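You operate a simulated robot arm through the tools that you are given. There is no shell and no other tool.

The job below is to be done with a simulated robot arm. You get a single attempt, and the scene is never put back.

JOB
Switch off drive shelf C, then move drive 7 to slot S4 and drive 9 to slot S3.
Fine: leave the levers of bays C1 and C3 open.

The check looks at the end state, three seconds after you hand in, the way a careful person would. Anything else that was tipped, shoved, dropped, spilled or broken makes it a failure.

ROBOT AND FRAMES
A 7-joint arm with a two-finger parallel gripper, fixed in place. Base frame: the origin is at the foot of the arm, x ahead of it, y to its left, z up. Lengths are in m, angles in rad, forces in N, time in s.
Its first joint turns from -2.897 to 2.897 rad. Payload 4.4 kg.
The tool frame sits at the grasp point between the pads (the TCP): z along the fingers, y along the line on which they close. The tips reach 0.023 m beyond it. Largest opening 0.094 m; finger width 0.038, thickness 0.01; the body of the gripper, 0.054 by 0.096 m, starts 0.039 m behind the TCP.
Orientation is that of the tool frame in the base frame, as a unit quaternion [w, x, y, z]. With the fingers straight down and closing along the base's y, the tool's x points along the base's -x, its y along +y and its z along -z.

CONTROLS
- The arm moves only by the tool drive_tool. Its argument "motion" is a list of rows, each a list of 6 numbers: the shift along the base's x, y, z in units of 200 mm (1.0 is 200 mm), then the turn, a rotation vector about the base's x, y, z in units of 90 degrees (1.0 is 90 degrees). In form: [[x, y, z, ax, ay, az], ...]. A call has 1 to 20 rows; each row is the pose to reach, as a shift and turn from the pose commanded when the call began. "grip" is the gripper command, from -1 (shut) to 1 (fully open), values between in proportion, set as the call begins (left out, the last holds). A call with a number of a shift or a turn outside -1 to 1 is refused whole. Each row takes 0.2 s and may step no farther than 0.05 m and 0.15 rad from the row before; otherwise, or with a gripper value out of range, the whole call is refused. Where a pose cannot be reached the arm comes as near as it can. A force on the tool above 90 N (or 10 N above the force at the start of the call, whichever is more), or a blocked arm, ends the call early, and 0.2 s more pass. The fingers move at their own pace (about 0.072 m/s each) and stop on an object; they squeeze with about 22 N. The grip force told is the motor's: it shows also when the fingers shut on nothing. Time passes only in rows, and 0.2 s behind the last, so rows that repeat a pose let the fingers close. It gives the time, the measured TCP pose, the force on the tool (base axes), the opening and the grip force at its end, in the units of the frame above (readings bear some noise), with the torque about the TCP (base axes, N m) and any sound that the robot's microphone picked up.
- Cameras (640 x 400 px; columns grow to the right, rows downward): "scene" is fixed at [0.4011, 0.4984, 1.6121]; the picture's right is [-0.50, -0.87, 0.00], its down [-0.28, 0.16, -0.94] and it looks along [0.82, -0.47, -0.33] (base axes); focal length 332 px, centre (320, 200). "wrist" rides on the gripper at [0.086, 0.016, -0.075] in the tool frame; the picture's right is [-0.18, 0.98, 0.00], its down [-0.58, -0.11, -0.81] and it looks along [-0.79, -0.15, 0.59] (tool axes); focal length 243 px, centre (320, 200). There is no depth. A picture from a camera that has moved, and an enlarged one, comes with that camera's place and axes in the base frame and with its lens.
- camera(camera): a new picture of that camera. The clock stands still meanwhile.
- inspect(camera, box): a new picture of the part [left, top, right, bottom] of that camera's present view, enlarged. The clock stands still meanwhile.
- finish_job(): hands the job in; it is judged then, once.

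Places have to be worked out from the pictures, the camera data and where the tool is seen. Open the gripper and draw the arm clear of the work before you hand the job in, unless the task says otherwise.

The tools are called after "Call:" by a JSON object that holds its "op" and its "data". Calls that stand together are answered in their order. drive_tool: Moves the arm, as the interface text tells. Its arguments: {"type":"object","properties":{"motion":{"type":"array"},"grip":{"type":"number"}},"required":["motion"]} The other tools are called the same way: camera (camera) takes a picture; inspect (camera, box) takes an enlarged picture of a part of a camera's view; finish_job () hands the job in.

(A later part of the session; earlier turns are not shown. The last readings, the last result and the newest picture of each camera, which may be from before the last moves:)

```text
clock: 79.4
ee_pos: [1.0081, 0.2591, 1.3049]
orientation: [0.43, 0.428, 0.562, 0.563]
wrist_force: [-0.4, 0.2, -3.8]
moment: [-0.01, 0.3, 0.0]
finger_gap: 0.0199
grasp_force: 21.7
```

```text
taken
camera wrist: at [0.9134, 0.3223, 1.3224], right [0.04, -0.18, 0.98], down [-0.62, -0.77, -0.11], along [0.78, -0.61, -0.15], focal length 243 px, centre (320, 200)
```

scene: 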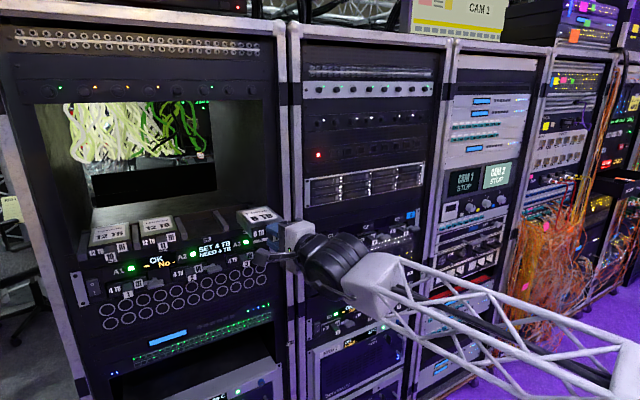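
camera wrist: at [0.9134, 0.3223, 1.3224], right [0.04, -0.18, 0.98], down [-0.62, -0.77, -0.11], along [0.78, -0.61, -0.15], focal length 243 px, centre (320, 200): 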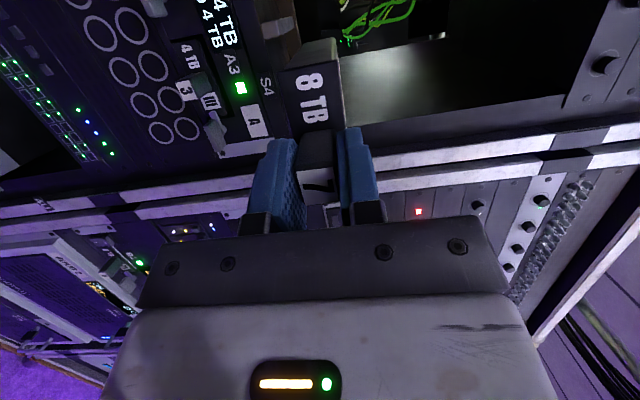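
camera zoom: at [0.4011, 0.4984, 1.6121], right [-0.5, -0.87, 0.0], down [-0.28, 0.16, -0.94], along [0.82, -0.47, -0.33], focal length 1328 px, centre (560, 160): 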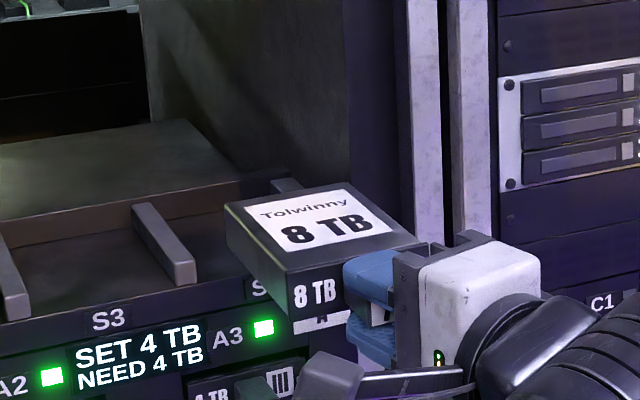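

Drive 7 hangs level in front of S4, edges at y≈0.221–0.300 against the slot's 0.214–0.304. The back wall of the tray is at x≈1.341, so I'll go in ~12 mm short of flush, lower it, then push it home. Moving forward at height now.

Call:
{"op": "drive_tool", "data": {"motion": [[0.06, -0.003, 0, 0, 0, 0], [0.16, -0.006, 0, 0, 0, 0], [0.26, -0.006, 0, 0, 0, 0], [0.36, -0.006, 0, 0, 0, 0], [0.46, -0.006, 0, 0, 0, 0], [0.56, -0.006, 0, 0, 0, 0], [0.66, -0.006, 0, 0, 0, 0], [0.76, -0.006, 0, 0, 0, 0], [0.83, -0.006, 0, 0, 0, 0], [0.86, -0.006, 0, 0, 0, 0], [0.86, -0.006, 0, 0, 0, 0]]}}

Call:
{"op": "inspect", "data": {"camera": "scene", "box": [160, 170, 320, 270]}}

Call:
{"op": "camera", "data": {"camera": "wrist"}}

```text
clock: 81.8
ee_pos: [1.1812, 0.2578, 1.3075]
orientation: [0.431, 0.428, 0.562, 0.562]
wrist_force: [0.0, -0.3, -4.1]
moment: [-0.01, 0.27, -0.01]
finger_gap: 0.0199
grasp_force: 21.9
```

```text
4.00 times, centred on (240, 220) of scene
camera zoom: at [0.4011, 0.4984, 1.6121], right [-0.5, -0.87, 0.0], down [-0.28, 0.16, -0.94], along [0.82, -0.47, -0.33], focal length 1328 px, centre (640, 120)
```

zoom: 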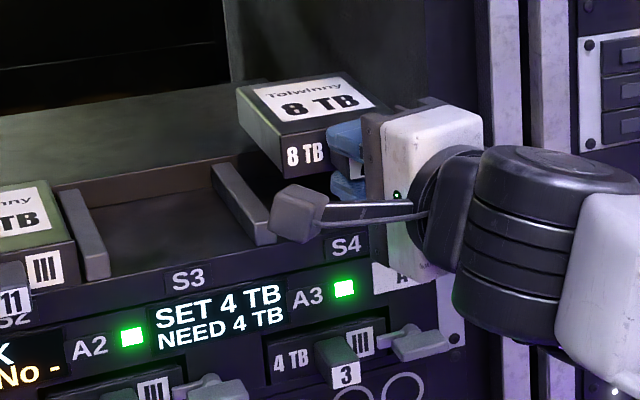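

```text
taken
camera wrist: at [1.0853, 0.3215, 1.3238], right [0.04, -0.18, 0.98], down [-0.62, -0.77, -0.11], along [0.78, -0.61, -0.15], focal length 243 px, centre (320, 200)
```

wrist: 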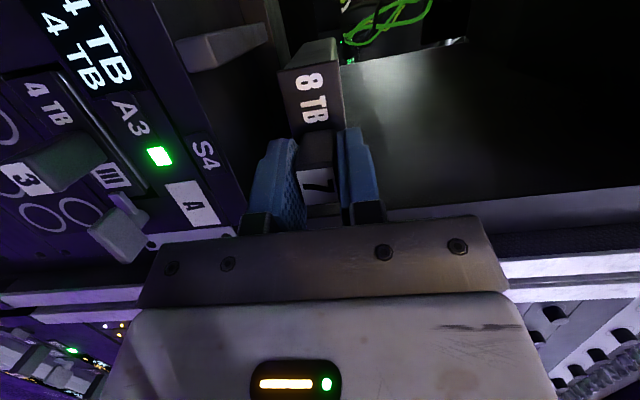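

Above S4 now. I check lateral alignment more closely with tighter zooms before lowering.

Call:
{"op": "inspect", "data": {"camera": "scene", "box": [204, 180, 268, 240]}}

Call:
{"op": "inspect", "data": {"camera": "wrist", "box": [160, 0, 400, 150]}}

```text
6.67 times, centred on (236, 210) of scene
camera zoom: at [0.4011, 0.4984, 1.6121], right [-0.5, -0.87, 0.0], down [-0.28, 0.16, -0.94], along [0.82, -0.47, -0.33], focal length 2213 px, centre (880, 133)
```

zoom: 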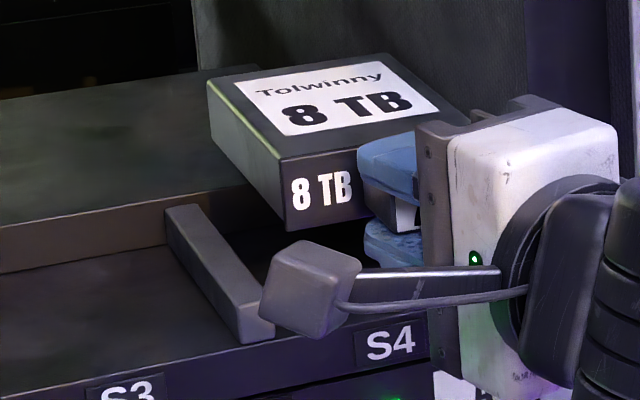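

```text
2.67 times, centred on (280, 75) of wrist
camera zoom: at [1.0853, 0.3215, 1.3238], right [0.04, -0.18, 0.98], down [-0.62, -0.77, -0.11], along [0.78, -0.61, -0.15], focal length 647 px, centre (427, 533)
```

zoom: 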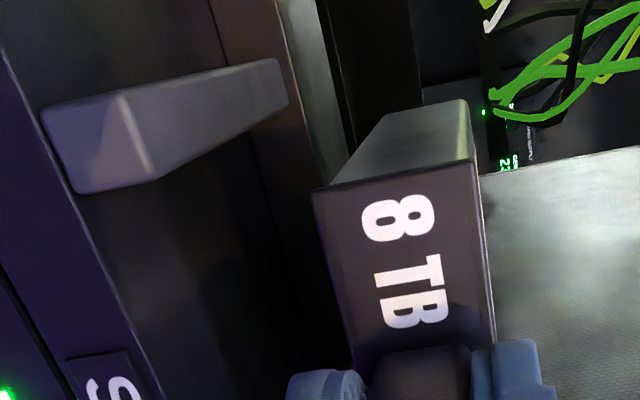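

Both views give a left gap of ~6–8 mm of a total clearance of ~6.5 mm, so I shift 3 mm left, then lower 25 mm to just above the divider tops and check again.

Call:
{"op": "drive_tool", "data": {"motion": [[0, 0.015, 0, 0, 0, 0], [0, 0.015, -0.03, 0, 0, 0], [0, 0.015, -0.06, 0, 0, 0], [0, 0.015, -0.09, 0, 0, 0], [0, 0.015, -0.125, 0, 0, 0], [0, 0.015, -0.125, 0, 0, 0]]}}

Call:
{"op": "inspect", "data": {"camera": "scene", "box": [204, 190, 268, 230]}}

Call:
{"op": "inspect", "data": {"camera": "wrist", "box": [160, 0, 400, 150]}}

```text
clock: 83.2
ee_pos: [1.1799, 0.2617, 1.2808]
orientation: [0.43, 0.428, 0.561, 0.563]
wrist_force: [0.8, -0.3, -3.5]
moment: [0.03, 0.28, 0.02]
finger_gap: 0.0199
grasp_force: 22.4
```

```text
10.00 times, centred on (236, 210) of scene
camera zoom: at [0.4011, 0.4984, 1.6121], right [-0.5, -0.87, 0.0], down [-0.28, 0.16, -0.94], along [0.82, -0.47, -0.33], focal length 3320 px, centre (1160, 100)
```

zoom: 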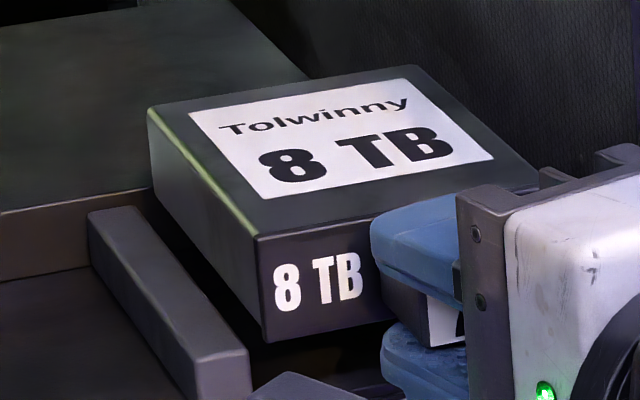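

```text
2.67 times, centred on (280, 75) of wrist
camera zoom: at [1.085, 0.325, 1.2977], right [0.04, -0.18, 0.98], down [-0.62, -0.77, -0.11], along [0.78, -0.61, -0.15], focal length 647 px, centre (427, 533)
```

zoom: 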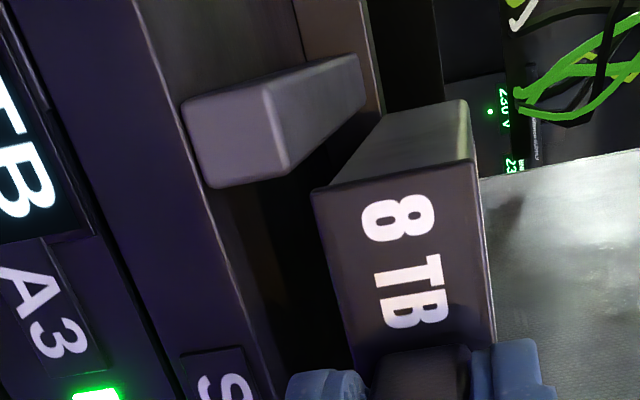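

Gap on the left ≈3 mm, at the rear ≈5.5 mm both sides, rear ≈9 mm short of the back wall: it fits. I lower another 16 mm slowly between the dividers.

Call:
{"op": "drive_tool", "data": {"motion": [[0, 0, -0.02, 0, 0, 0], [0, 0, -0.04, 0, 0, 0], [0, 0, -0.06, 0, 0, 0], [0, 0, -0.08, 0, 0, 0], [0, 0, -0.08, 0, 0, 0]]}}

Call:
{"op": "inspect", "data": {"camera": "scene", "box": [204, 195, 268, 235]}}

```text
clock: 84.4
ee_pos: [1.1806, 0.2598, 1.2635]
orientation: [0.431, 0.428, 0.561, 0.563]
wrist_force: [-0.2, 0.4, -2.7]
moment: [0.01, 0.27, -0.01]
finger_gap: 0.0199
grasp_force: 21.8
```

```text
10.00 times, centred on (236, 215) of scene
camera zoom: at [0.4011, 0.4984, 1.6121], right [-0.5, -0.87, 0.0], down [-0.28, 0.16, -0.94], along [0.82, -0.47, -0.33], focal length 3320 px, centre (1160, 50)
```

zoom: 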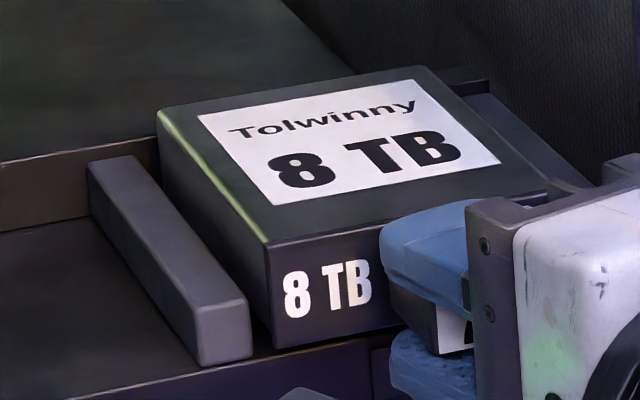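

It's nicely between the dividers, no contact yet. I lower in 1 mm steps until the load changes.

Call:
{"op": "drive_tool", "data": {"motion": [[0, 0, -0.005, 0, 0, 0], [0, 0, -0.01, 0, 0, 0], [0, 0, -0.015, 0, 0, 0]]}}

Call:
{"op": "drive_tool", "data": {"motion": [[0, 0, -0.004, 0, 0, 0], [0, 0, -0.008, 0, 0, 0]]}}

```text
clock: 85.2
ee_pos: [1.1803, 0.2606, 1.2617]
orientation: [0.43, 0.428, 0.562, 0.562]
wrist_force: [-0.6, 0.7, -3.3]
moment: [0.0, 0.31, 0.0]
finger_gap: 0.0199
grasp_force: 22.3
```

```text
clock: 85.8
ee_pos: [1.181, 0.2617, 1.2608]
orientation: [0.43, 0.428, 0.562, 0.563]
wrist_force: [-0.5, -0.9, -3.4]
moment: [0.01, 0.27, -0.04]
finger_gap: 0.0201
grasp_force: 21.9
```

No contact yet; continuing down in small steps.

Call:
{"op": "drive_tool", "data": {"motion": [[0, 0, -0.004, 0, 0, 0], [0, 0, -0.008, 0, 0, 0]]}}

Call:
{"op": "drive_tool", "data": {"motion": [[0, 0, -0.004, 0, 0, 0], [0, 0, -0.008, 0, 0, 0]]}}

```text
clock: 86.4
ee_pos: [1.1796, 0.2608, 1.2589]
orientation: [0.431, 0.428, 0.561, 0.563]
wrist_force: [0.2, 0.3, -3.4]
moment: [0.03, 0.28, 0.0]
finger_gap: 0.0198
grasp_force: 22.1
```

```text
clock: 87.0
ee_pos: [1.1805, 0.2608, 1.258]
orientation: [0.43, 0.427, 0.561, 0.563]
wrist_force: [-1.8, -0.2, 2.9]
moment: [-0.01, 0.0, 0.03]
finger_gap: 0.0199
grasp_force: 22.2
```

The load reversed (+3 N, moment gone): the drive rests on the S4 floor at TCP z≈1.258. Now I slide it in, 8 mm first.

Call:
{"op": "drive_tool", "data": {"motion": [[0.01, 0, 0.002, 0, 0, 0], [0.02, 0, 0.002, 0, 0, 0], [0.03, 0, 0.002, 0, 0, 0], [0.04, 0, 0.002, 0, 0, 0]]}}

Call:
{"op": "inspect", "data": {"camera": "scene", "box": [204, 195, 268, 235]}}

Call:
{"op": "inspect", "data": {"camera": "scene", "box": [80, 190, 280, 270]}}

```text
clock: 88.0
ee_pos: [1.1889, 0.261, 1.2592]
orientation: [0.43, 0.428, 0.561, 0.563]
wrist_force: [-4.6, 0.3, 7.5]
moment: [0.1, -0.03, 0.05]
finger_gap: 0.02
grasp_force: 21.9
```

```text
10.00 times, centred on (236, 215) of scene
camera zoom: at [0.4011, 0.4984, 1.6121], right [-0.5, -0.87, 0.0], down [-0.28, 0.16, -0.94], along [0.82, -0.47, -0.33], focal length 3320 px, centre (1160, 50)
```

zoom: 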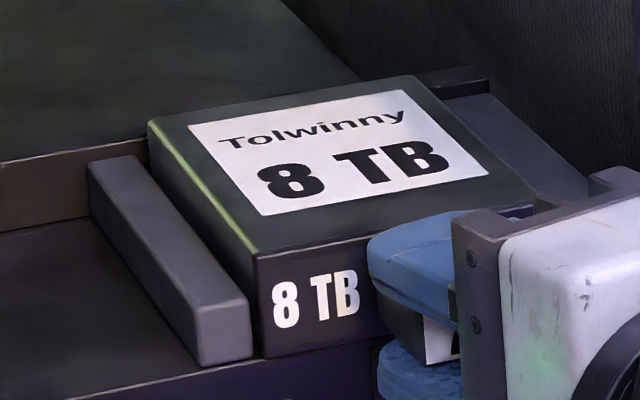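

```text
3.20 times, centred on (180, 230) of scene
camera zoom: at [0.4011, 0.4984, 1.6121], right [-0.5, -0.87, 0.0], down [-0.28, 0.16, -0.94], along [0.82, -0.47, -0.33], focal length 1062 px, centre (768, 104)
```

zoom: 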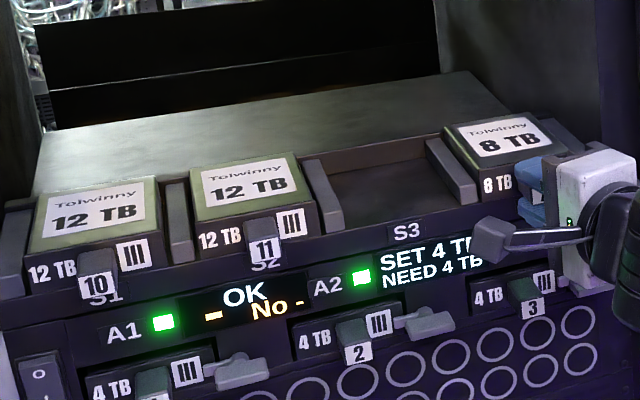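

The drive's face is about flush with the divider ends. I relieve the downward pressure a touch and nudge 2 mm more to seat it.

Call:
{"op": "drive_tool", "data": {"motion": [[0, 0, 0.003, 0, 0, 0], [0.005, 0, 0.003, 0, 0, 0], [0.01, 0, 0.003, 0, 0, 0]]}}

Call:
{"op": "inspect", "data": {"camera": "wrist", "box": [160, 0, 400, 150]}}

```text
clock: 88.8
ee_pos: [1.1897, 0.261, 1.2586]
orientation: [0.43, 0.428, 0.562, 0.563]
wrist_force: [-3.2, 1.5, 6.5]
moment: [0.01, 0.08, 0.07]
finger_gap: 0.0202
grasp_force: 22.4
```

```text
2.67 times, centred on (280, 75) of wrist
camera zoom: at [1.0954, 0.3247, 1.2753], right [0.04, -0.18, 0.98], down [-0.62, -0.77, -0.11], along [0.78, -0.61, -0.15], focal length 647 px, centre (427, 533)
```

zoom: 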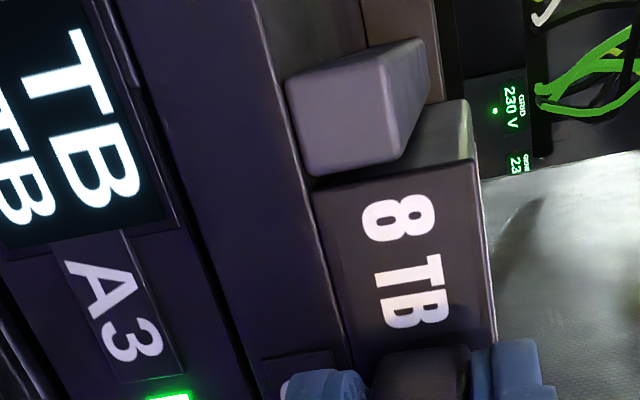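

Seated. I open the fingers to ~38 mm and check the drive stays put before withdrawing.

Call:
{"op": "drive_tool", "data": {"motion": [[0, 0, 0, 0, 0, 0], [0, 0, 0, 0, 0, 0], [0, 0, 0, 0, 0, 0]], "grip": -0.2}}

Call:
{"op": "drive_tool", "data": {"motion": [[-0.04, 0, 0, 0, 0, 0], [-0.1, 0, 0, 0, 0, 0], [-0.2, 0, 0, 0, 0, 0], [-0.3, 0, 0, 0, 0, 0], [-0.45, 0, 0, 0, 0, 0], [-0.6, 0, 0, 0, 0, 0], [-0.6, 0, 0, 0, 0, 0]]}}

Call:
{"op": "inspect", "data": {"camera": "scene", "box": [80, 190, 280, 270]}}

Call:
{"op": "inspect", "data": {"camera": "scene", "box": [204, 195, 284, 245]}}

Call:
{"op": "camera", "data": {"camera": "wrist"}}

```text
clock: 89.6
ee_pos: [1.1911, 0.2603, 1.2585]
orientation: [0.43, 0.428, 0.562, 0.563]
wrist_force: [-1.0, 0.2, 0.4]
moment: [0.03, 0.02, 0.02]
finger_gap: 0.0377
grasp_force: 0.1
```

```text
clock: 91.2
ee_pos: [1.0697, 0.2608, 1.2584]
orientation: [0.431, 0.428, 0.561, 0.562]
wrist_force: [0.0, -0.6, -0.3]
moment: [0.01, -0.02, 0.0]
finger_gap: 0.0374
grasp_force: 0.0
out of reach, approached as far as the arm can: row 6
```

```text
3.20 times, centred on (180, 230) of scene
camera zoom: at [0.4011, 0.4984, 1.6121], right [-0.5, -0.87, 0.0], down [-0.28, 0.16, -0.94], along [0.82, -0.47, -0.33], focal length 1062 px, centre (768, 104)
```

zoom: 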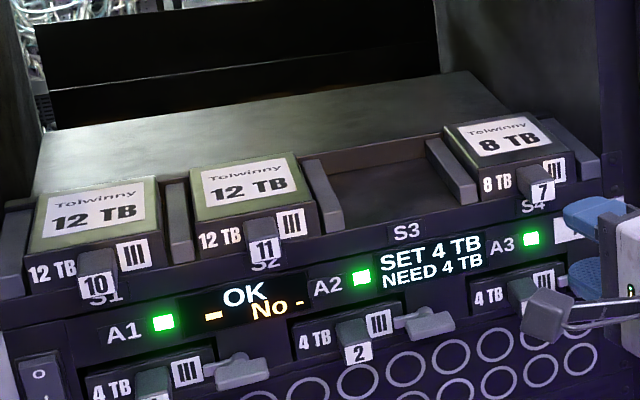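

```text
8.00 times, centred on (244, 220) of scene
camera zoom: at [0.4011, 0.4984, 1.6121], right [-0.5, -0.87, 0.0], down [-0.28, 0.16, -0.94], along [0.82, -0.47, -0.33], focal length 2656 px, centre (928, 40)
```

zoom: 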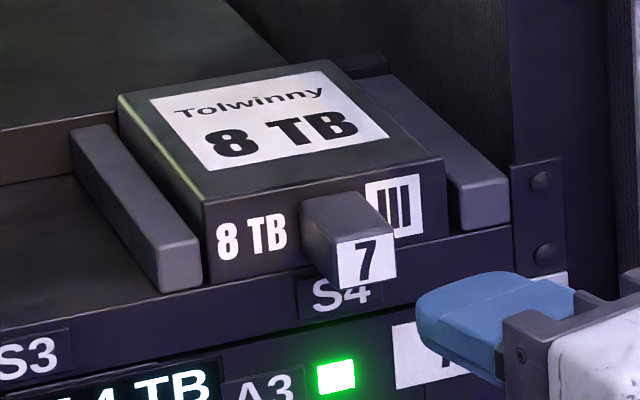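

```text
taken
camera wrist: at [0.9756, 0.3245, 1.2745], right [0.04, -0.18, 0.98], down [-0.62, -0.77, -0.11], along [0.78, -0.61, -0.14], focal length 243 px, centre (320, 200)
```

wrist: 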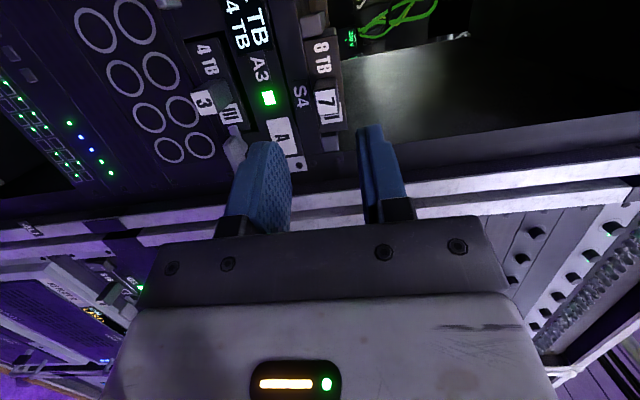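

Drive 7 sits properly in S4, flush like its neighbours. Next is lever C3, whose pivot I estimate at y≈−0.360, z≈1.1115 (281 mm right of C1's). I travel there in free space, keeping x≈1.07–1.09.

Call:
{"op": "drive_tool", "data": {"motion": [[0.05, -0.1, 0.0, 0, 0, 0], [0.05, -0.3, -0.1, 0, 0, 0], [0.05, -0.5, -0.2, 0, 0, 0], [0.05, -0.7, -0.3, 0, 0, 0], [0.05, -0.9, -0.4, 0, 0, 0], [0.05, -1, -0.45, 0, 0, 0]]}}

Call:
{"op": "drive_tool", "data": {"motion": [[0, -0.2, -0.1, 0, 0, -0.03], [0, -0.4, -0.18, 0, 0, -0.06], [0, -0.6, -0.24, 0, 0, -0.09], [0, -0.8, -0.28, 0, 0, -0.12], [0, -1, -0.28, 0, 0, -0.13]]}}

Call:
{"op": "drive_tool", "data": {"motion": [[0, -0.2, 0, 0, 0, 0], [0, -0.4, 0, 0, 0, 0], [0, -0.6, 0, 0, 0, 0], [0, -0.8, 0, 0, 0, 0], [0, -1, 0, 0, 0, 0], [0, -1, 0, 0, 0, 0]]}}

Call:
{"op": "camera", "data": {"camera": "wrist"}}

Call:
{"op": "camera", "data": {"camera": "scene"}}

```text
clock: 92.6
ee_pos: [1.0807, 0.0615, 1.1673]
orientation: [0.43, 0.427, 0.562, 0.563]
wrist_force: [-0.7, -0.4, 0.0]
moment: [0.04, 0.04, 0.02]
finger_gap: 0.0374
grasp_force: 0.0
```

```text
clock: 93.8
ee_pos: [1.0786, -0.1391, 1.1135]
orientation: [0.486, 0.483, 0.514, 0.516]
wrist_force: [0.0, 0.2, 0.1]
moment: [0.0, 0.0, 0.08]
finger_gap: 0.0378
grasp_force: 0.1
```

```text
clock: 95.2
ee_pos: [1.0803, -0.3413, 1.112]
orientation: [0.485, 0.483, 0.515, 0.516]
wrist_force: [0.7, -0.2, 0.4]
moment: [0.01, -0.01, 0.01]
finger_gap: 0.0375
grasp_force: 0.1
```

```text
taken
camera wrist: at [0.9999, -0.2605, 1.1278], right [0.01, -0.18, 0.98], down [-0.77, -0.63, -0.11], along [0.64, -0.75, -0.15], focal length 243 px, centre (320, 200)
```

wrist: 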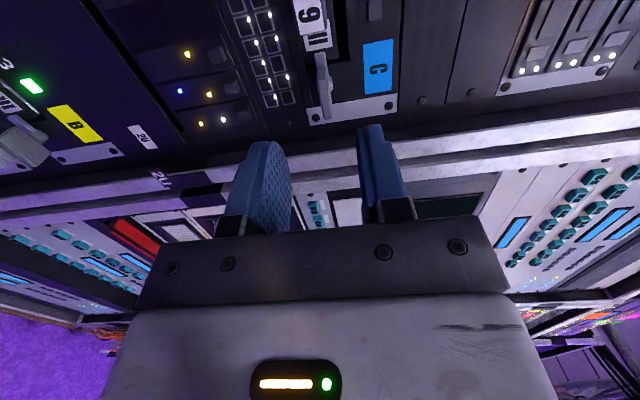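

```text
taken
```

scene: 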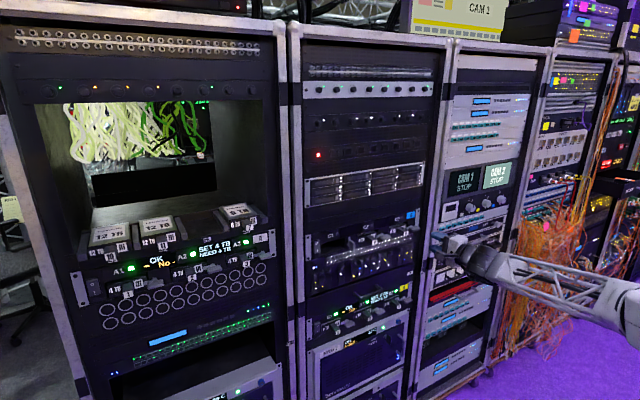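

At (1.080, −0.341, 1.112) with yaw ~3.6°. I zoom on lever C3 to measure it.

Call:
{"op": "inspect", "data": {"camera": "wrist", "box": [250, 0, 410, 130]}}

Call:
{"op": "inspect", "data": {"camera": "scene", "box": [370, 205, 450, 255]}}

```text
3.08 times, centred on (330, 65) of wrist
camera zoom: at [0.9999, -0.2605, 1.1278], right [0.01, -0.18, 0.98], down [-0.77, -0.63, -0.11], along [0.64, -0.75, -0.15], focal length 746 px, centre (289, 615)
```

zoom: 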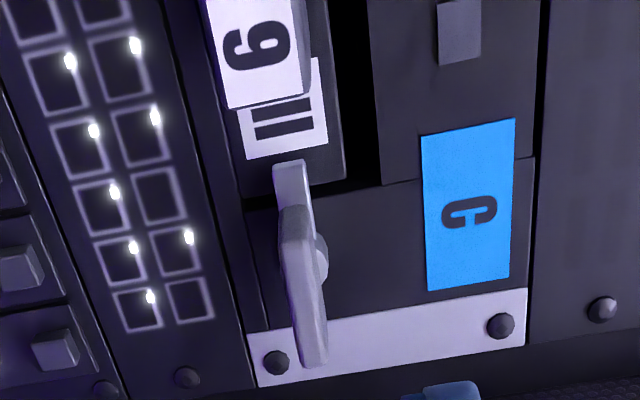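

```text
8.00 times, centred on (410, 230) of scene
camera zoom: at [0.4011, 0.4984, 1.6121], right [-0.5, -0.87, 0.0], down [-0.28, 0.16, -0.94], along [0.82, -0.47, -0.33], focal length 2656 px, centre (-400, -40)
```

zoom: 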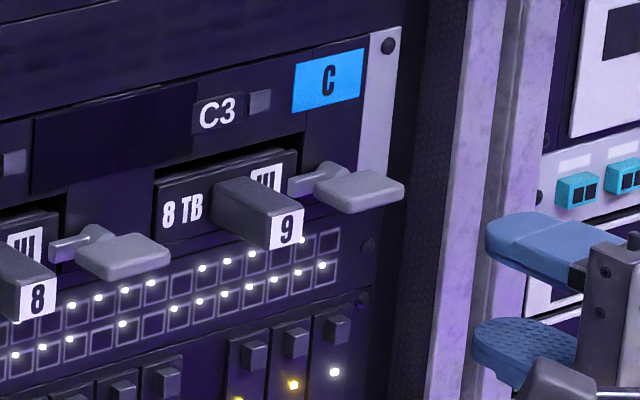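

Lever C3's wing is centred at y≈−0.3595, z≈1.1115. I line up and slide the open fingers over it.

Call:
{"op": "drive_tool", "data": {"motion": [[0, -0.09, 0, 0, 0, 0], [0.12, -0.09, 0, 0, 0, 0], [0.24, -0.09, 0, 0, 0, 0], [0.34, -0.09, 0, 0, 0, 0], [0.42, -0.09, 0, 0, 0, 0], [0.485, -0.09, 0, 0, 0, 0], [0.485, -0.09, 0, 0, 0, 0]]}}

Call:
{"op": "inspect", "data": {"camera": "wrist", "box": [200, 40, 440, 240]}}

Call:
{"op": "inspect", "data": {"camera": "scene", "box": [370, 200, 466, 260]}}

```text
clock: 96.8
ee_pos: [1.1763, -0.3572, 1.1123]
orientation: [0.486, 0.483, 0.514, 0.516]
wrist_force: [0.1, -0.1, 0.8]
moment: [0.0, -0.02, -0.02]
finger_gap: 0.0375
grasp_force: 0.2
```

```text
2.00 times, centred on (320, 140) of wrist
camera zoom: at [1.097, -0.2758, 1.1292], right [0.01, -0.18, 0.98], down [-0.77, -0.63, -0.11], along [0.64, -0.75, -0.15], focal length 485 px, centre (320, 320)
```

zoom: 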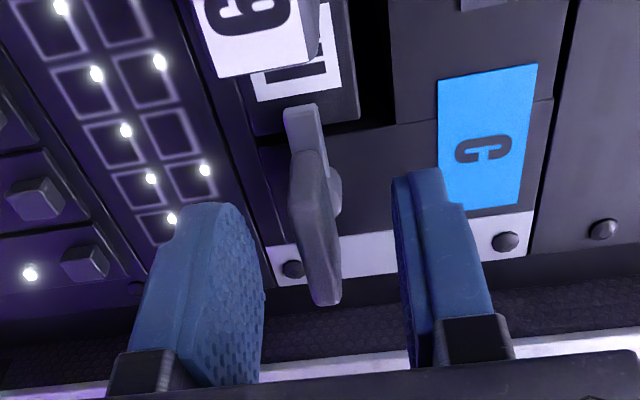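

```text
6.67 times, centred on (418, 230) of scene
camera zoom: at [0.4011, 0.4984, 1.6121], right [-0.5, -0.87, 0.0], down [-0.28, 0.16, -0.94], along [0.82, -0.47, -0.33], focal length 2213 px, centre (-333, 0)
```

zoom: 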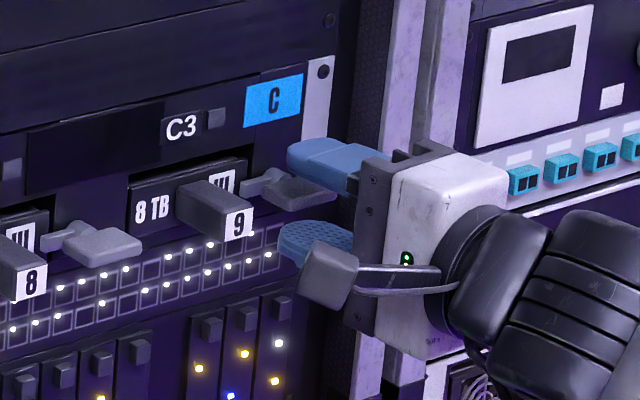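

The wing is centred between the pads. Closing.

Call:
{"op": "drive_tool", "data": {"motion": [[0, 0, 0, 0, 0, 0], [0, 0, 0, 0, 0, 0], [0, 0, 0, 0, 0, 0]], "grip": -1}}

```text
clock: 97.6
ee_pos: [1.1769, -0.3571, 1.1118]
orientation: [0.485, 0.484, 0.515, 0.516]
wrist_force: [3.6, -0.2, -7.1]
moment: [0.04, 0.36, -0.03]
finger_gap: 0.0082
grasp_force: 45.2
```

Good grip (8 mm, small forces). I turn the lever clockwise, first ~35°.

Call:
{"op": "drive_tool", "data": {"motion": [[0, 0, 0, 0.04, 0, 0], [0, 0, 0, 0.08, 0, 0], [0, 0, 0, 0.12, 0, 0], [0, 0, 0, 0.16, 0, 0], [0, 0, 0, 0.2, 0, 0], [0, 0, 0, 0.24, 0, 0], [0, 0, 0, 0.28, 0, 0], [0, 0, 0, 0.32, 0, 0], [0, 0, 0, 0.36, 0, 0], [0, 0, 0, 0.4, 0, 0], [0, 0, 0, 0.4, 0, 0]]}}

Call:
{"op": "inspect", "data": {"camera": "scene", "box": [370, 200, 466, 260]}}

```text
clock: 100.0
ee_pos: [1.1771, -0.3566, 1.112]
orientation: [0.313, 0.609, 0.329, 0.65]
wrist_force: [12.7, -1.3, -18.1]
moment: [0.03, 0.51, 0.17]
finger_gap: 0.0081
grasp_force: 44.8
```

```text
6.67 times, centred on (418, 230) of scene
camera zoom: at [0.4011, 0.4984, 1.6121], right [-0.5, -0.87, 0.0], down [-0.28, 0.16, -0.94], along [0.82, -0.47, -0.33], focal length 2213 px, centre (-333, 0)
```

zoom: 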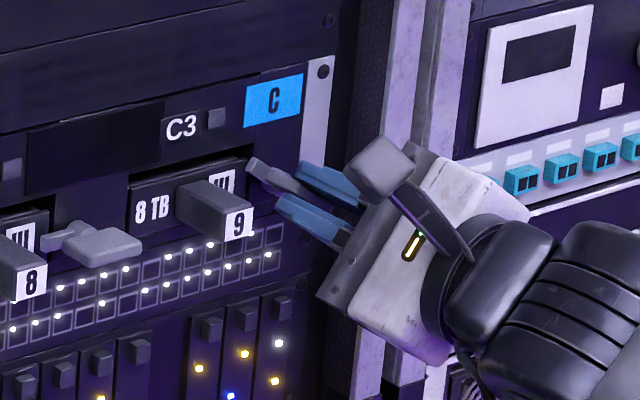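

The lever follows; the tongue is rising. I continue another ~50°.

Call:
{"op": "drive_tool", "data": {"motion": [[0, 0, -0.003, 0.04, 0, 0], [0, 0, -0.003, 0.08, 0, 0], [0, 0, -0.003, 0.12, 0, 0], [0, 0, -0.003, 0.16, 0, 0], [0, 0, -0.003, 0.2, 0, 0], [0, 0, -0.003, 0.24, 0, 0], [0, 0, -0.003, 0.28, 0, 0], [0, 0, -0.003, 0.32, 0, 0], [0, 0, -0.003, 0.36, 0, 0], [0, 0, -0.003, 0.4, 0, 0], [0, 0, -0.003, 0.44, 0, 0], [0, 0, -0.003, 0.48, 0, 0], [0, 0, -0.003, 0.53, 0, 0], [0, 0, -0.003, 0.58, 0, 0], [0, 0, -0.003, 0.58, 0, 0]]}}

Call:
{"op": "inspect", "data": {"camera": "scene", "box": [370, 200, 466, 260]}}

Call:
{"op": "camera", "data": {"camera": "wrist"}}

```text
clock: 103.2
ee_pos: [1.1772, -0.3586, 1.1134]
orientation: [0.013, 0.684, 0.01, 0.729]
wrist_force: [1.4, -15.7, -2.0]
moment: [0.0, 0.55, 0.1]
finger_gap: 0.0084
grasp_force: 45.3
```

```text
6.67 times, centred on (418, 230) of scene
camera zoom: at [0.4011, 0.4984, 1.6121], right [-0.5, -0.87, 0.0], down [-0.28, 0.16, -0.94], along [0.82, -0.47, -0.33], focal length 2213 px, centre (-333, 0)
```

zoom: 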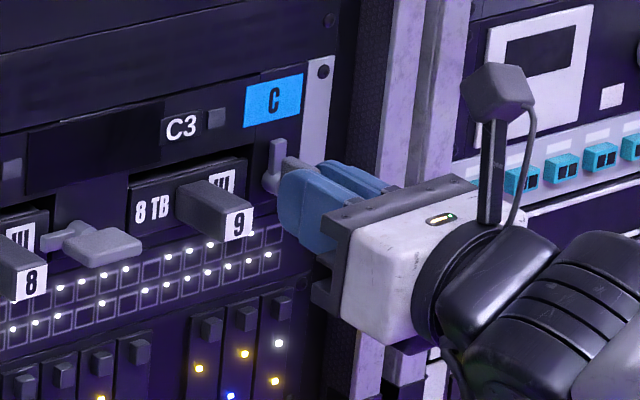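

```text
taken
camera wrist: at [1.0972, -0.3715, 1.1953], right [0.01, -0.99, -0.15], down [-0.77, 0.09, -0.63], along [0.64, 0.12, -0.76], focal length 243 px, centre (320, 200)
```

wrist: 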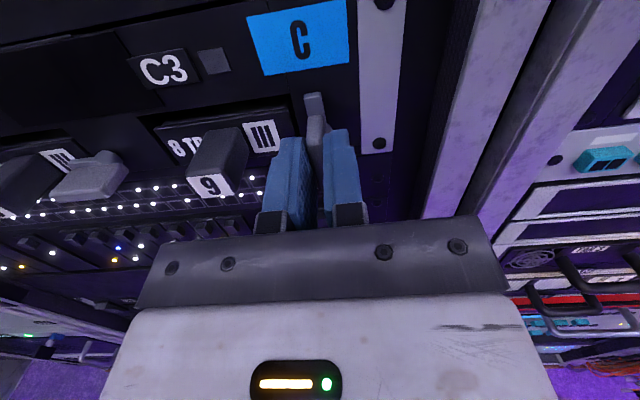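

Lever C3 is open (~88°). I release it and back away.

Call:
{"op": "drive_tool", "data": {"motion": [[0, 0, 0, 0, 0, 0], [0, 0, 0, 0, 0, 0], [0, 0, 0, 0, 0, 0], [-0.06, 0, 0, 0, 0, 0], [-0.14, 0, 0, 0, 0, 0], [-0.24, 0, 0, 0, 0, 0], [-0.36, 0, 0, 0, 0, 0], [-0.5, 0, 0, 0, 0, 0], [-0.5, 0, 0, 0, 0, 0]], "grip": -0.36}}

Call:
{"op": "inspect", "data": {"camera": "scene", "box": [350, 200, 446, 260]}}

```text
clock: 105.2
ee_pos: [1.0763, -0.3563, 1.1105]
orientation: [0.013, 0.684, 0.01, 0.729]
wrist_force: [0.6, -0.6, -0.3]
moment: [-0.01, 0.0, -0.01]
finger_gap: 0.0301
grasp_force: 0.1
```

```text
6.67 times, centred on (398, 230) of scene
camera zoom: at [0.4011, 0.4984, 1.6121], right [-0.5, -0.87, 0.0], down [-0.28, 0.16, -0.94], along [0.82, -0.47, -0.33], focal length 2213 px, centre (-200, 0)
```

zoom: 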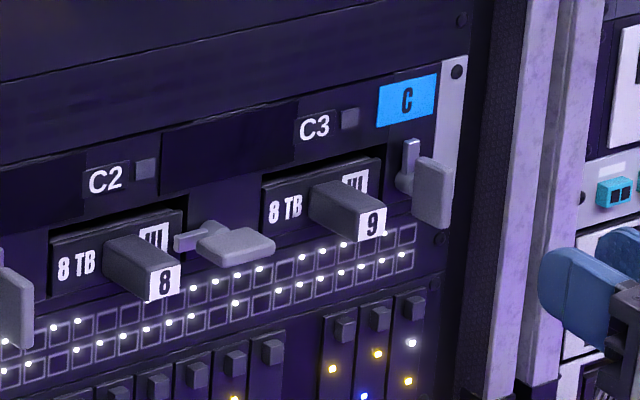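

Lever C3 is open. I roll back to camera-left and set a left yaw of ~18° for gripping drive 9.

Call:
{"op": "drive_tool", "data": {"motion": [[0, 0, 0, -0.09, 0, 0], [0, 0, 0, -0.18, 0, 0], [0, 0, 0, -0.27, 0, 0], [0, 0, 0, -0.36, 0, 0], [0, 0, 0, -0.45, 0, 0], [0, 0, 0, -0.54, 0, 0], [0, 0, 0, -0.63, 0, 0], [0, 0, 0, -0.72, 0, 0], [0, 0, 0, -0.81, 0, 0], [0, 0, 0, -0.9, 0, 0], [0, 0, 0, -0.979, 0, 0]], "grip": -0.15}}

Call:
{"op": "drive_tool", "data": {"motion": [[0, 0.05, 0, 0, 0, 0.05], [0, 0.12, 0, 0, 0, 0.1], [0, 0.2, 0, 0, 0, 0.15], [0, 0.265, 0, 0, 0, 0.159], [0, 0.265, 0, 0, 0, 0.159]]}}

Call:
{"op": "camera", "data": {"camera": "wrist"}}

```text
clock: 107.6
ee_pos: [1.0771, -0.357, 1.1102]
orientation: [0.485, 0.483, 0.515, 0.516]
wrist_force: [-0.3, 0.1, -0.3]
moment: [-0.02, 0.0, 0.0]
finger_gap: 0.0401
grasp_force: 0.0
```

```text
clock: 108.8
ee_pos: [1.0778, -0.3051, 1.1126]
orientation: [0.416, 0.415, 0.571, 0.573]
wrist_force: [-0.1, -0.4, -0.6]
moment: [0.0, -0.01, -0.02]
finger_gap: 0.0401
grasp_force: 0.1
```

```text
taken
camera wrist: at [0.9796, -0.2453, 1.1289], right [0.05, -0.18, 0.98], down [-0.59, -0.8, -0.11], along [0.81, -0.57, -0.15], focal length 243 px, centre (320, 200)
```

wrist: 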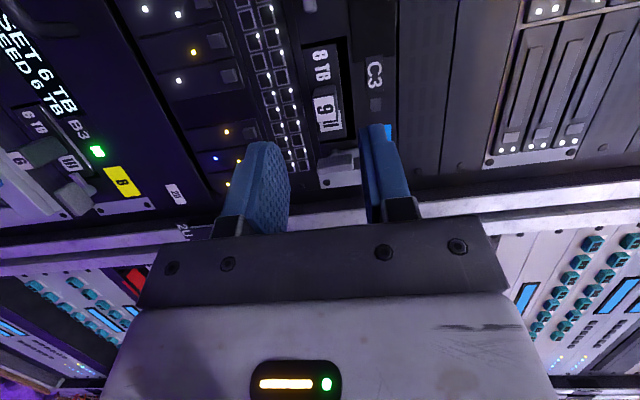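

Pose good: yaw 18°, level. Handle 9 is at ≈(1.18, −0.302, 1.112). I advance over it.

Call:
{"op": "drive_tool", "data": {"motion": [[0.12, 0.015, -0.005, 0, 0, 0], [0.24, 0.015, -0.005, 0, 0, 0], [0.34, 0.015, -0.005, 0, 0, 0], [0.42, 0.015, -0.005, 0, 0, 0], [0.48, 0.015, -0.005, 0, 0, 0], [0.53, 0.015, -0.005, 0, 0, 0], [0.562, 0.015, -0.005, 0, 0, 0], [0.562, 0.015, -0.005, 0, 0, 0]]}}

Call:
{"op": "inspect", "data": {"camera": "wrist", "box": [200, 40, 440, 240]}}

Call:
{"op": "inspect", "data": {"camera": "scene", "box": [360, 200, 456, 260]}}

```text
clock: 110.6
ee_pos: [1.1905, -0.2996, 1.113]
orientation: [0.417, 0.415, 0.57, 0.573]
wrist_force: [0.4, 0.2, 0.2]
moment: [0.0, 0.01, 0.01]
finger_gap: 0.0402
grasp_force: 0.1
```

```text
2.00 times, centred on (320, 140) of wrist
camera zoom: at [1.0931, -0.2415, 1.1283], right [0.05, -0.18, 0.98], down [-0.59, -0.8, -0.11], along [0.81, -0.57, -0.15], focal length 485 px, centre (320, 320)
```

zoom: 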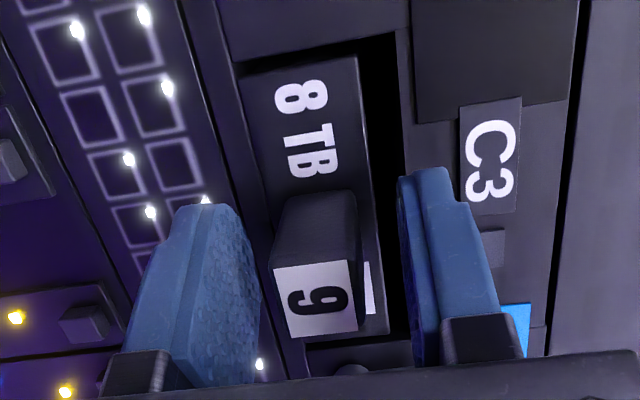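

```text
6.67 times, centred on (408, 230) of scene
camera zoom: at [0.4011, 0.4984, 1.6121], right [-0.5, -0.87, 0.0], down [-0.28, 0.16, -0.94], along [0.82, -0.47, -0.33], focal length 2213 px, centre (-267, 0)
```

zoom: 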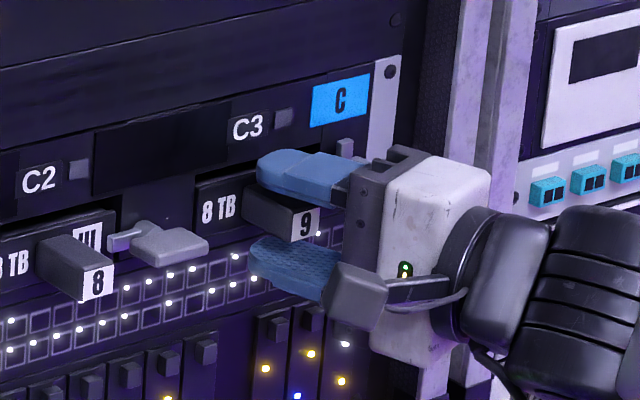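

The view matches the one for drive 7. I close on handle 9.

Call:
{"op": "drive_tool", "data": {"motion": [[0, 0, 0, 0, 0, 0], [0, 0, 0, 0, 0, 0], [0, 0, 0, 0, 0, 0], [0, 0, 0, 0, 0, 0]], "grip": -1}}

Call:
{"op": "drive_tool", "data": {"motion": [[-0.015, 0, 0, 0, 0, 0], [-0.03, 0, 0, 0, 0, 0], [-0.05, 0, 0, 0, 0, 0], [-0.075, 0, 0, 0, 0, 0]]}}

Call:
{"op": "inspect", "data": {"camera": "scene", "box": [360, 200, 456, 260]}}

```text
clock: 111.6
ee_pos: [1.1909, -0.3001, 1.1124]
orientation: [0.417, 0.415, 0.571, 0.572]
wrist_force: [-0.1, 0.5, 0.1]
moment: [-0.09, 0.26, 0.01]
finger_gap: 0.0201
grasp_force: 21.5
```

```text
clock: 112.6
ee_pos: [1.1759, -0.3006, 1.1109]
orientation: [0.417, 0.415, 0.57, 0.574]
wrist_force: [2.0, -0.7, 1.3]
moment: [-0.04, -0.02, 0.03]
finger_gap: 0.0199
grasp_force: 21.8
```

```text
6.67 times, centred on (408, 230) of scene
camera zoom: at [0.4011, 0.4984, 1.6121], right [-0.5, -0.87, 0.0], down [-0.28, 0.16, -0.94], along [0.82, -0.47, -0.33], focal length 2213 px, centre (-267, 0)
```

zoom: 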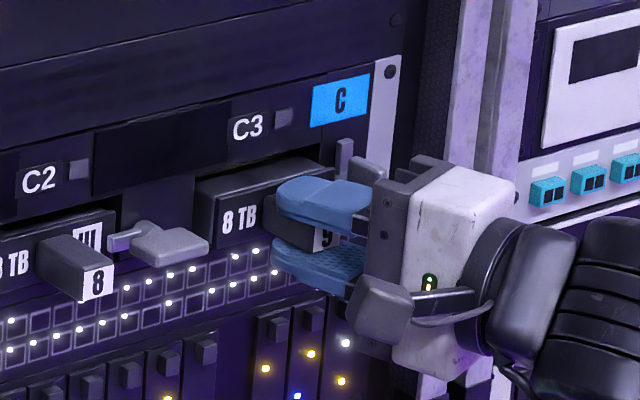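

Drive 9 slides out. I continue pulling to TCP x≈1.02.

Call:
{"op": "drive_tool", "data": {"motion": [[-0.06, 0, 0, 0, 0, 0], [-0.12, 0, 0, 0, 0, 0], [-0.18, 0, 0, 0, 0, 0], [-0.24, 0, 0, 0, 0, 0], [-0.3, 0, 0, 0, 0, 0], [-0.36, 0, 0, 0, 0, 0], [-0.42, 0, 0, 0, 0, 0], [-0.48, 0, 0, 0, 0, 0], [-0.54, 0, 0, 0, 0, 0], [-0.6, 0, 0, 0, 0, 0], [-0.66, 0, 0, 0, 0, 0], [-0.72, 0, 0, 0, 0, 0], [-0.79, 0, 0, 0, 0, 0], [-0.79, 0, 0, 0, 0, 0]]}}

Call:
{"op": "inspect", "data": {"camera": "scene", "box": [340, 190, 500, 290]}}

```text
clock: 115.6
ee_pos: [1.0154, -0.3013, 1.1107]
orientation: [0.416, 0.415, 0.571, 0.573]
wrist_force: [0.1, -0.3, -0.7]
moment: [0.03, 0.29, -0.01]
finger_gap: 0.0201
grasp_force: 22.0
```

```text
4.00 times, centred on (420, 240) of scene
camera zoom: at [0.4011, 0.4984, 1.6121], right [-0.5, -0.87, 0.0], down [-0.28, 0.16, -0.94], along [0.82, -0.47, -0.33], focal length 1328 px, centre (-80, 40)
```

zoom: 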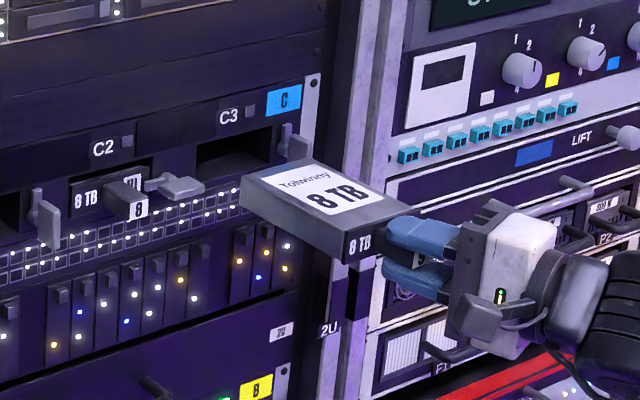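

Drive 9 is out and level. I lift straight up by 0.2 m.

Call:
{"op": "drive_tool", "data": {"motion": [[0, 0, 0.05, 0, 0, 0], [0, 0, 0.14, 0, 0, 0], [0, 0, 0.24, 0, 0, 0], [0, 0, 0.34, 0, 0, 0], [0, 0, 0.44, 0, 0, 0], [0, 0, 0.54, 0, 0, 0], [0, 0, 0.64, 0, 0, 0], [0, 0, 0.74, 0, 0, 0], [0, 0, 0.84, 0, 0, 0], [0, 0, 0.94, 0, 0, 0], [0, 0, 1, 0, 0, 0], [0, 0, 1, 0, 0, 0]]}}

Call:
{"op": "drive_tool", "data": {"motion": [[0, 0.05, 0, 0, 0, 0], [0, 0.14, 0, 0, 0, 0], [0, 0.24, 0, 0, 0, 0], [0, 0.34, 0, 0, 0, 0], [0, 0.44, 0, 0, 0, 0], [0, 0.54, 0, 0, 0, 0], [0, 0.64, 0, 0, 0, 0], [0, 0.74, 0, 0, 0, 0], [0, 0.84, 0, 0, 0, 0], [0, 0.94, 0, 0, 0, 0], [0, 1, 0, 0, 0, 0]]}}

Call:
{"op": "camera", "data": {"camera": "scene"}}

```text
clock: 118.2
ee_pos: [1.0166, -0.3008, 1.3115]
orientation: [0.417, 0.415, 0.571, 0.573]
wrist_force: [0.5, -0.1, -3.8]
moment: [0.0, 0.29, -0.03]
finger_gap: 0.0199
grasp_force: 22.0
```

```text
clock: 120.6
ee_pos: [1.0175, -0.1025, 1.3114]
orientation: [0.417, 0.416, 0.571, 0.573]
wrist_force: [1.0, -0.2, -3.2]
moment: [-0.02, 0.27, -0.03]
finger_gap: 0.0201
grasp_force: 22.1
```

```text
taken
```

scene: 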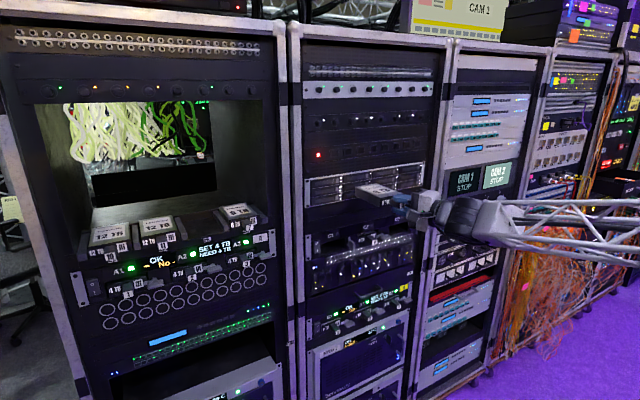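

Steady. I carry on left another 0.36 m in two calls, watching for reach limits.

Call:
{"op": "drive_tool", "data": {"motion": [[0, 0.05, 0, 0, 0, 0], [0, 0.14, 0, 0, 0, 0], [0, 0.24, 0, 0, 0, 0], [0, 0.34, 0, 0, 0, 0], [0, 0.44, 0, 0, 0, 0], [0, 0.54, 0, 0, 0, 0], [0, 0.64, 0, 0, 0, 0], [0, 0.74, 0, 0, 0, 0], [0, 0.84, 0, 0, 0, 0], [0, 0.94, 0, 0, 0, 0], [0, 1, 0, 0, 0, 0]]}}

Call:
{"op": "drive_tool", "data": {"motion": [[0, 0.05, 0.01, 0, 0, 0], [0, 0.14, 0.02, 0, 0, 0], [0, 0.24, 0.03, 0, 0, 0], [0, 0.34, 0.04, 0, 0, 0], [0, 0.44, 0.04, 0, 0, 0], [0, 0.54, 0.04, 0, 0, 0], [0, 0.64, 0.04, 0, 0, 0], [0, 0.74, 0.04, 0, 0, 0], [0, 0.8, 0.04, 0, 0, 0], [0, 0.8, 0.04, 0, 0, 0]]}}

Call:
{"op": "inspect", "data": {"camera": "scene", "box": [160, 160, 340, 270]}}

```text
clock: 123.0
ee_pos: [1.0158, 0.0983, 1.3097]
orientation: [0.417, 0.415, 0.57, 0.573]
wrist_force: [0.4, 0.2, -3.5]
moment: [-0.01, 0.28, -0.03]
finger_gap: 0.0197
grasp_force: 22.0
```

```text
clock: 125.2
ee_pos: [1.016, 0.2592, 1.3183]
orientation: [0.416, 0.415, 0.571, 0.573]
wrist_force: [-0.5, 0.0, -2.6]
moment: [0.01, 0.31, 0.03]
finger_gap: 0.0199
grasp_force: 22.5
```

```text
3.56 times, centred on (250, 215) of scene
camera zoom: at [0.4011, 0.4984, 1.6121], right [-0.5, -0.87, 0.0], down [-0.28, 0.16, -0.94], along [0.82, -0.47, -0.33], focal length 1180 px, centre (569, 147)
```

zoom: 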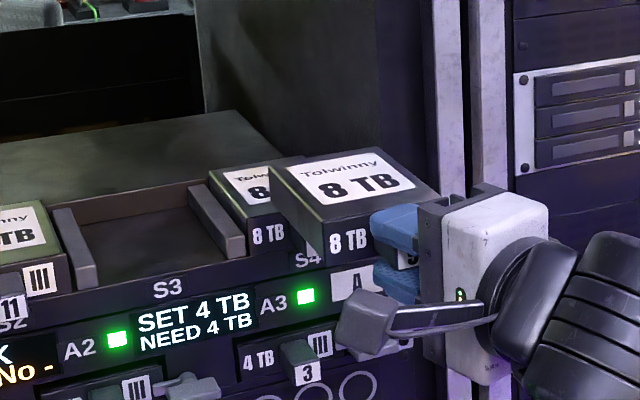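

Now over to S3: move forward a little and left to y≈0.367 while staying high above drive 7.

Call:
{"op": "drive_tool", "data": {"motion": [[0.06, 0.05, 0, 0, 0, 0], [0.12, 0.13, 0, 0, 0, 0], [0.18, 0.22, 0, 0, 0, 0], [0.24, 0.31, 0, 0, 0, 0], [0.3, 0.4, 0, 0, 0, 0], [0.32, 0.48, 0, 0, 0, 0], [0.32, 0.54, 0, 0, 0, 0], [0.32, 0.54, 0, 0, 0, 0]]}}

Call:
{"op": "inspect", "data": {"camera": "scene", "box": [130, 160, 310, 270]}}

Call:
{"op": "camera", "data": {"camera": "wrist"}}

```text
clock: 127.0
ee_pos: [1.0795, 0.3675, 1.3186]
orientation: [0.417, 0.415, 0.57, 0.573]
wrist_force: [0.2, 0.8, -2.8]
moment: [-0.05, 0.29, 0.01]
finger_gap: 0.0198
grasp_force: 21.9
```

```text
3.56 times, centred on (220, 215) of scene
camera zoom: at [0.4011, 0.4984, 1.6121], right [-0.5, -0.87, 0.0], down [-0.28, 0.16, -0.94], along [0.82, -0.47, -0.33], focal length 1180 px, centre (676, 147)
```

zoom: 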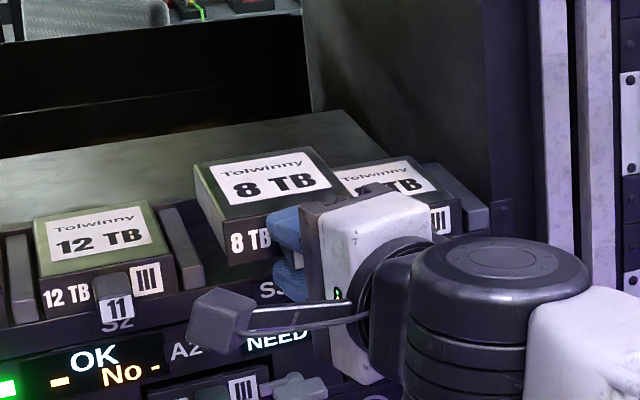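

```text
taken
camera wrist: at [0.9823, 0.4267, 1.335], right [0.05, -0.18, 0.98], down [-0.59, -0.8, -0.11], along [0.81, -0.57, -0.15], focal length 243 px, centre (320, 200)
```

wrist: 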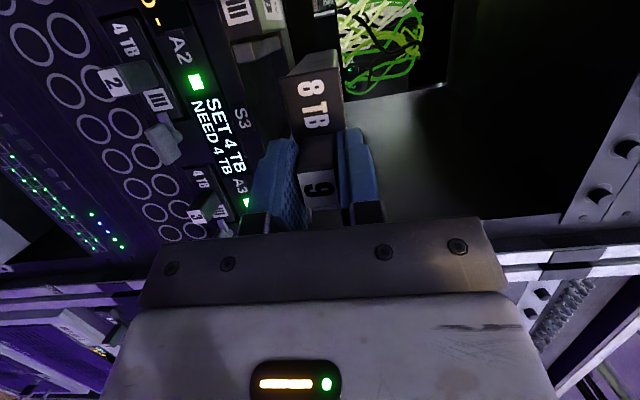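

Reached without limits. I move forward to x≈1.18, still high.

Call:
{"op": "drive_tool", "data": {"motion": [[0.06, 0, 0, 0, 0, 0], [0.14, 0, 0, 0, 0, 0], [0.22, 0, 0, 0, 0, 0], [0.3, 0, 0, 0, 0, 0], [0.38, 0, 0, 0, 0, 0], [0.45, 0, 0, 0, 0, 0], [0.5, 0, 0, 0, 0, 0], [0.5, 0, 0, 0, 0, 0]]}}

Call:
{"op": "inspect", "data": {"camera": "scene", "box": [150, 180, 246, 240]}}

Call:
{"op": "inspect", "data": {"camera": "wrist", "box": [160, 0, 400, 150]}}

```text
clock: 128.8
ee_pos: [1.1821, 0.3659, 1.3187]
orientation: [0.417, 0.415, 0.571, 0.573]
wrist_force: [0.1, -0.2, -3.3]
moment: [-0.05, 0.28, -0.01]
finger_gap: 0.0197
grasp_force: 22.3
```

```text
6.67 times, centred on (198, 210) of scene
camera zoom: at [0.4011, 0.4984, 1.6121], right [-0.5, -0.87, 0.0], down [-0.28, 0.16, -0.94], along [0.82, -0.47, -0.33], focal length 2213 px, centre (1133, 133)
```

zoom: 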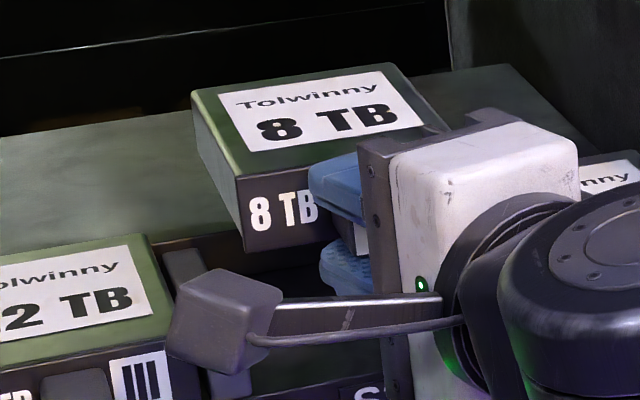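

```text
2.67 times, centred on (280, 75) of wrist
camera zoom: at [1.0837, 0.4259, 1.3358], right [0.05, -0.18, 0.98], down [-0.59, -0.8, -0.11], along [0.81, -0.57, -0.15], focal length 647 px, centre (427, 533)
```

zoom: 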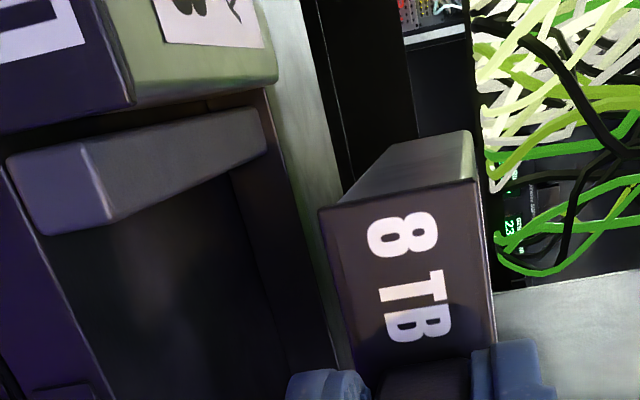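

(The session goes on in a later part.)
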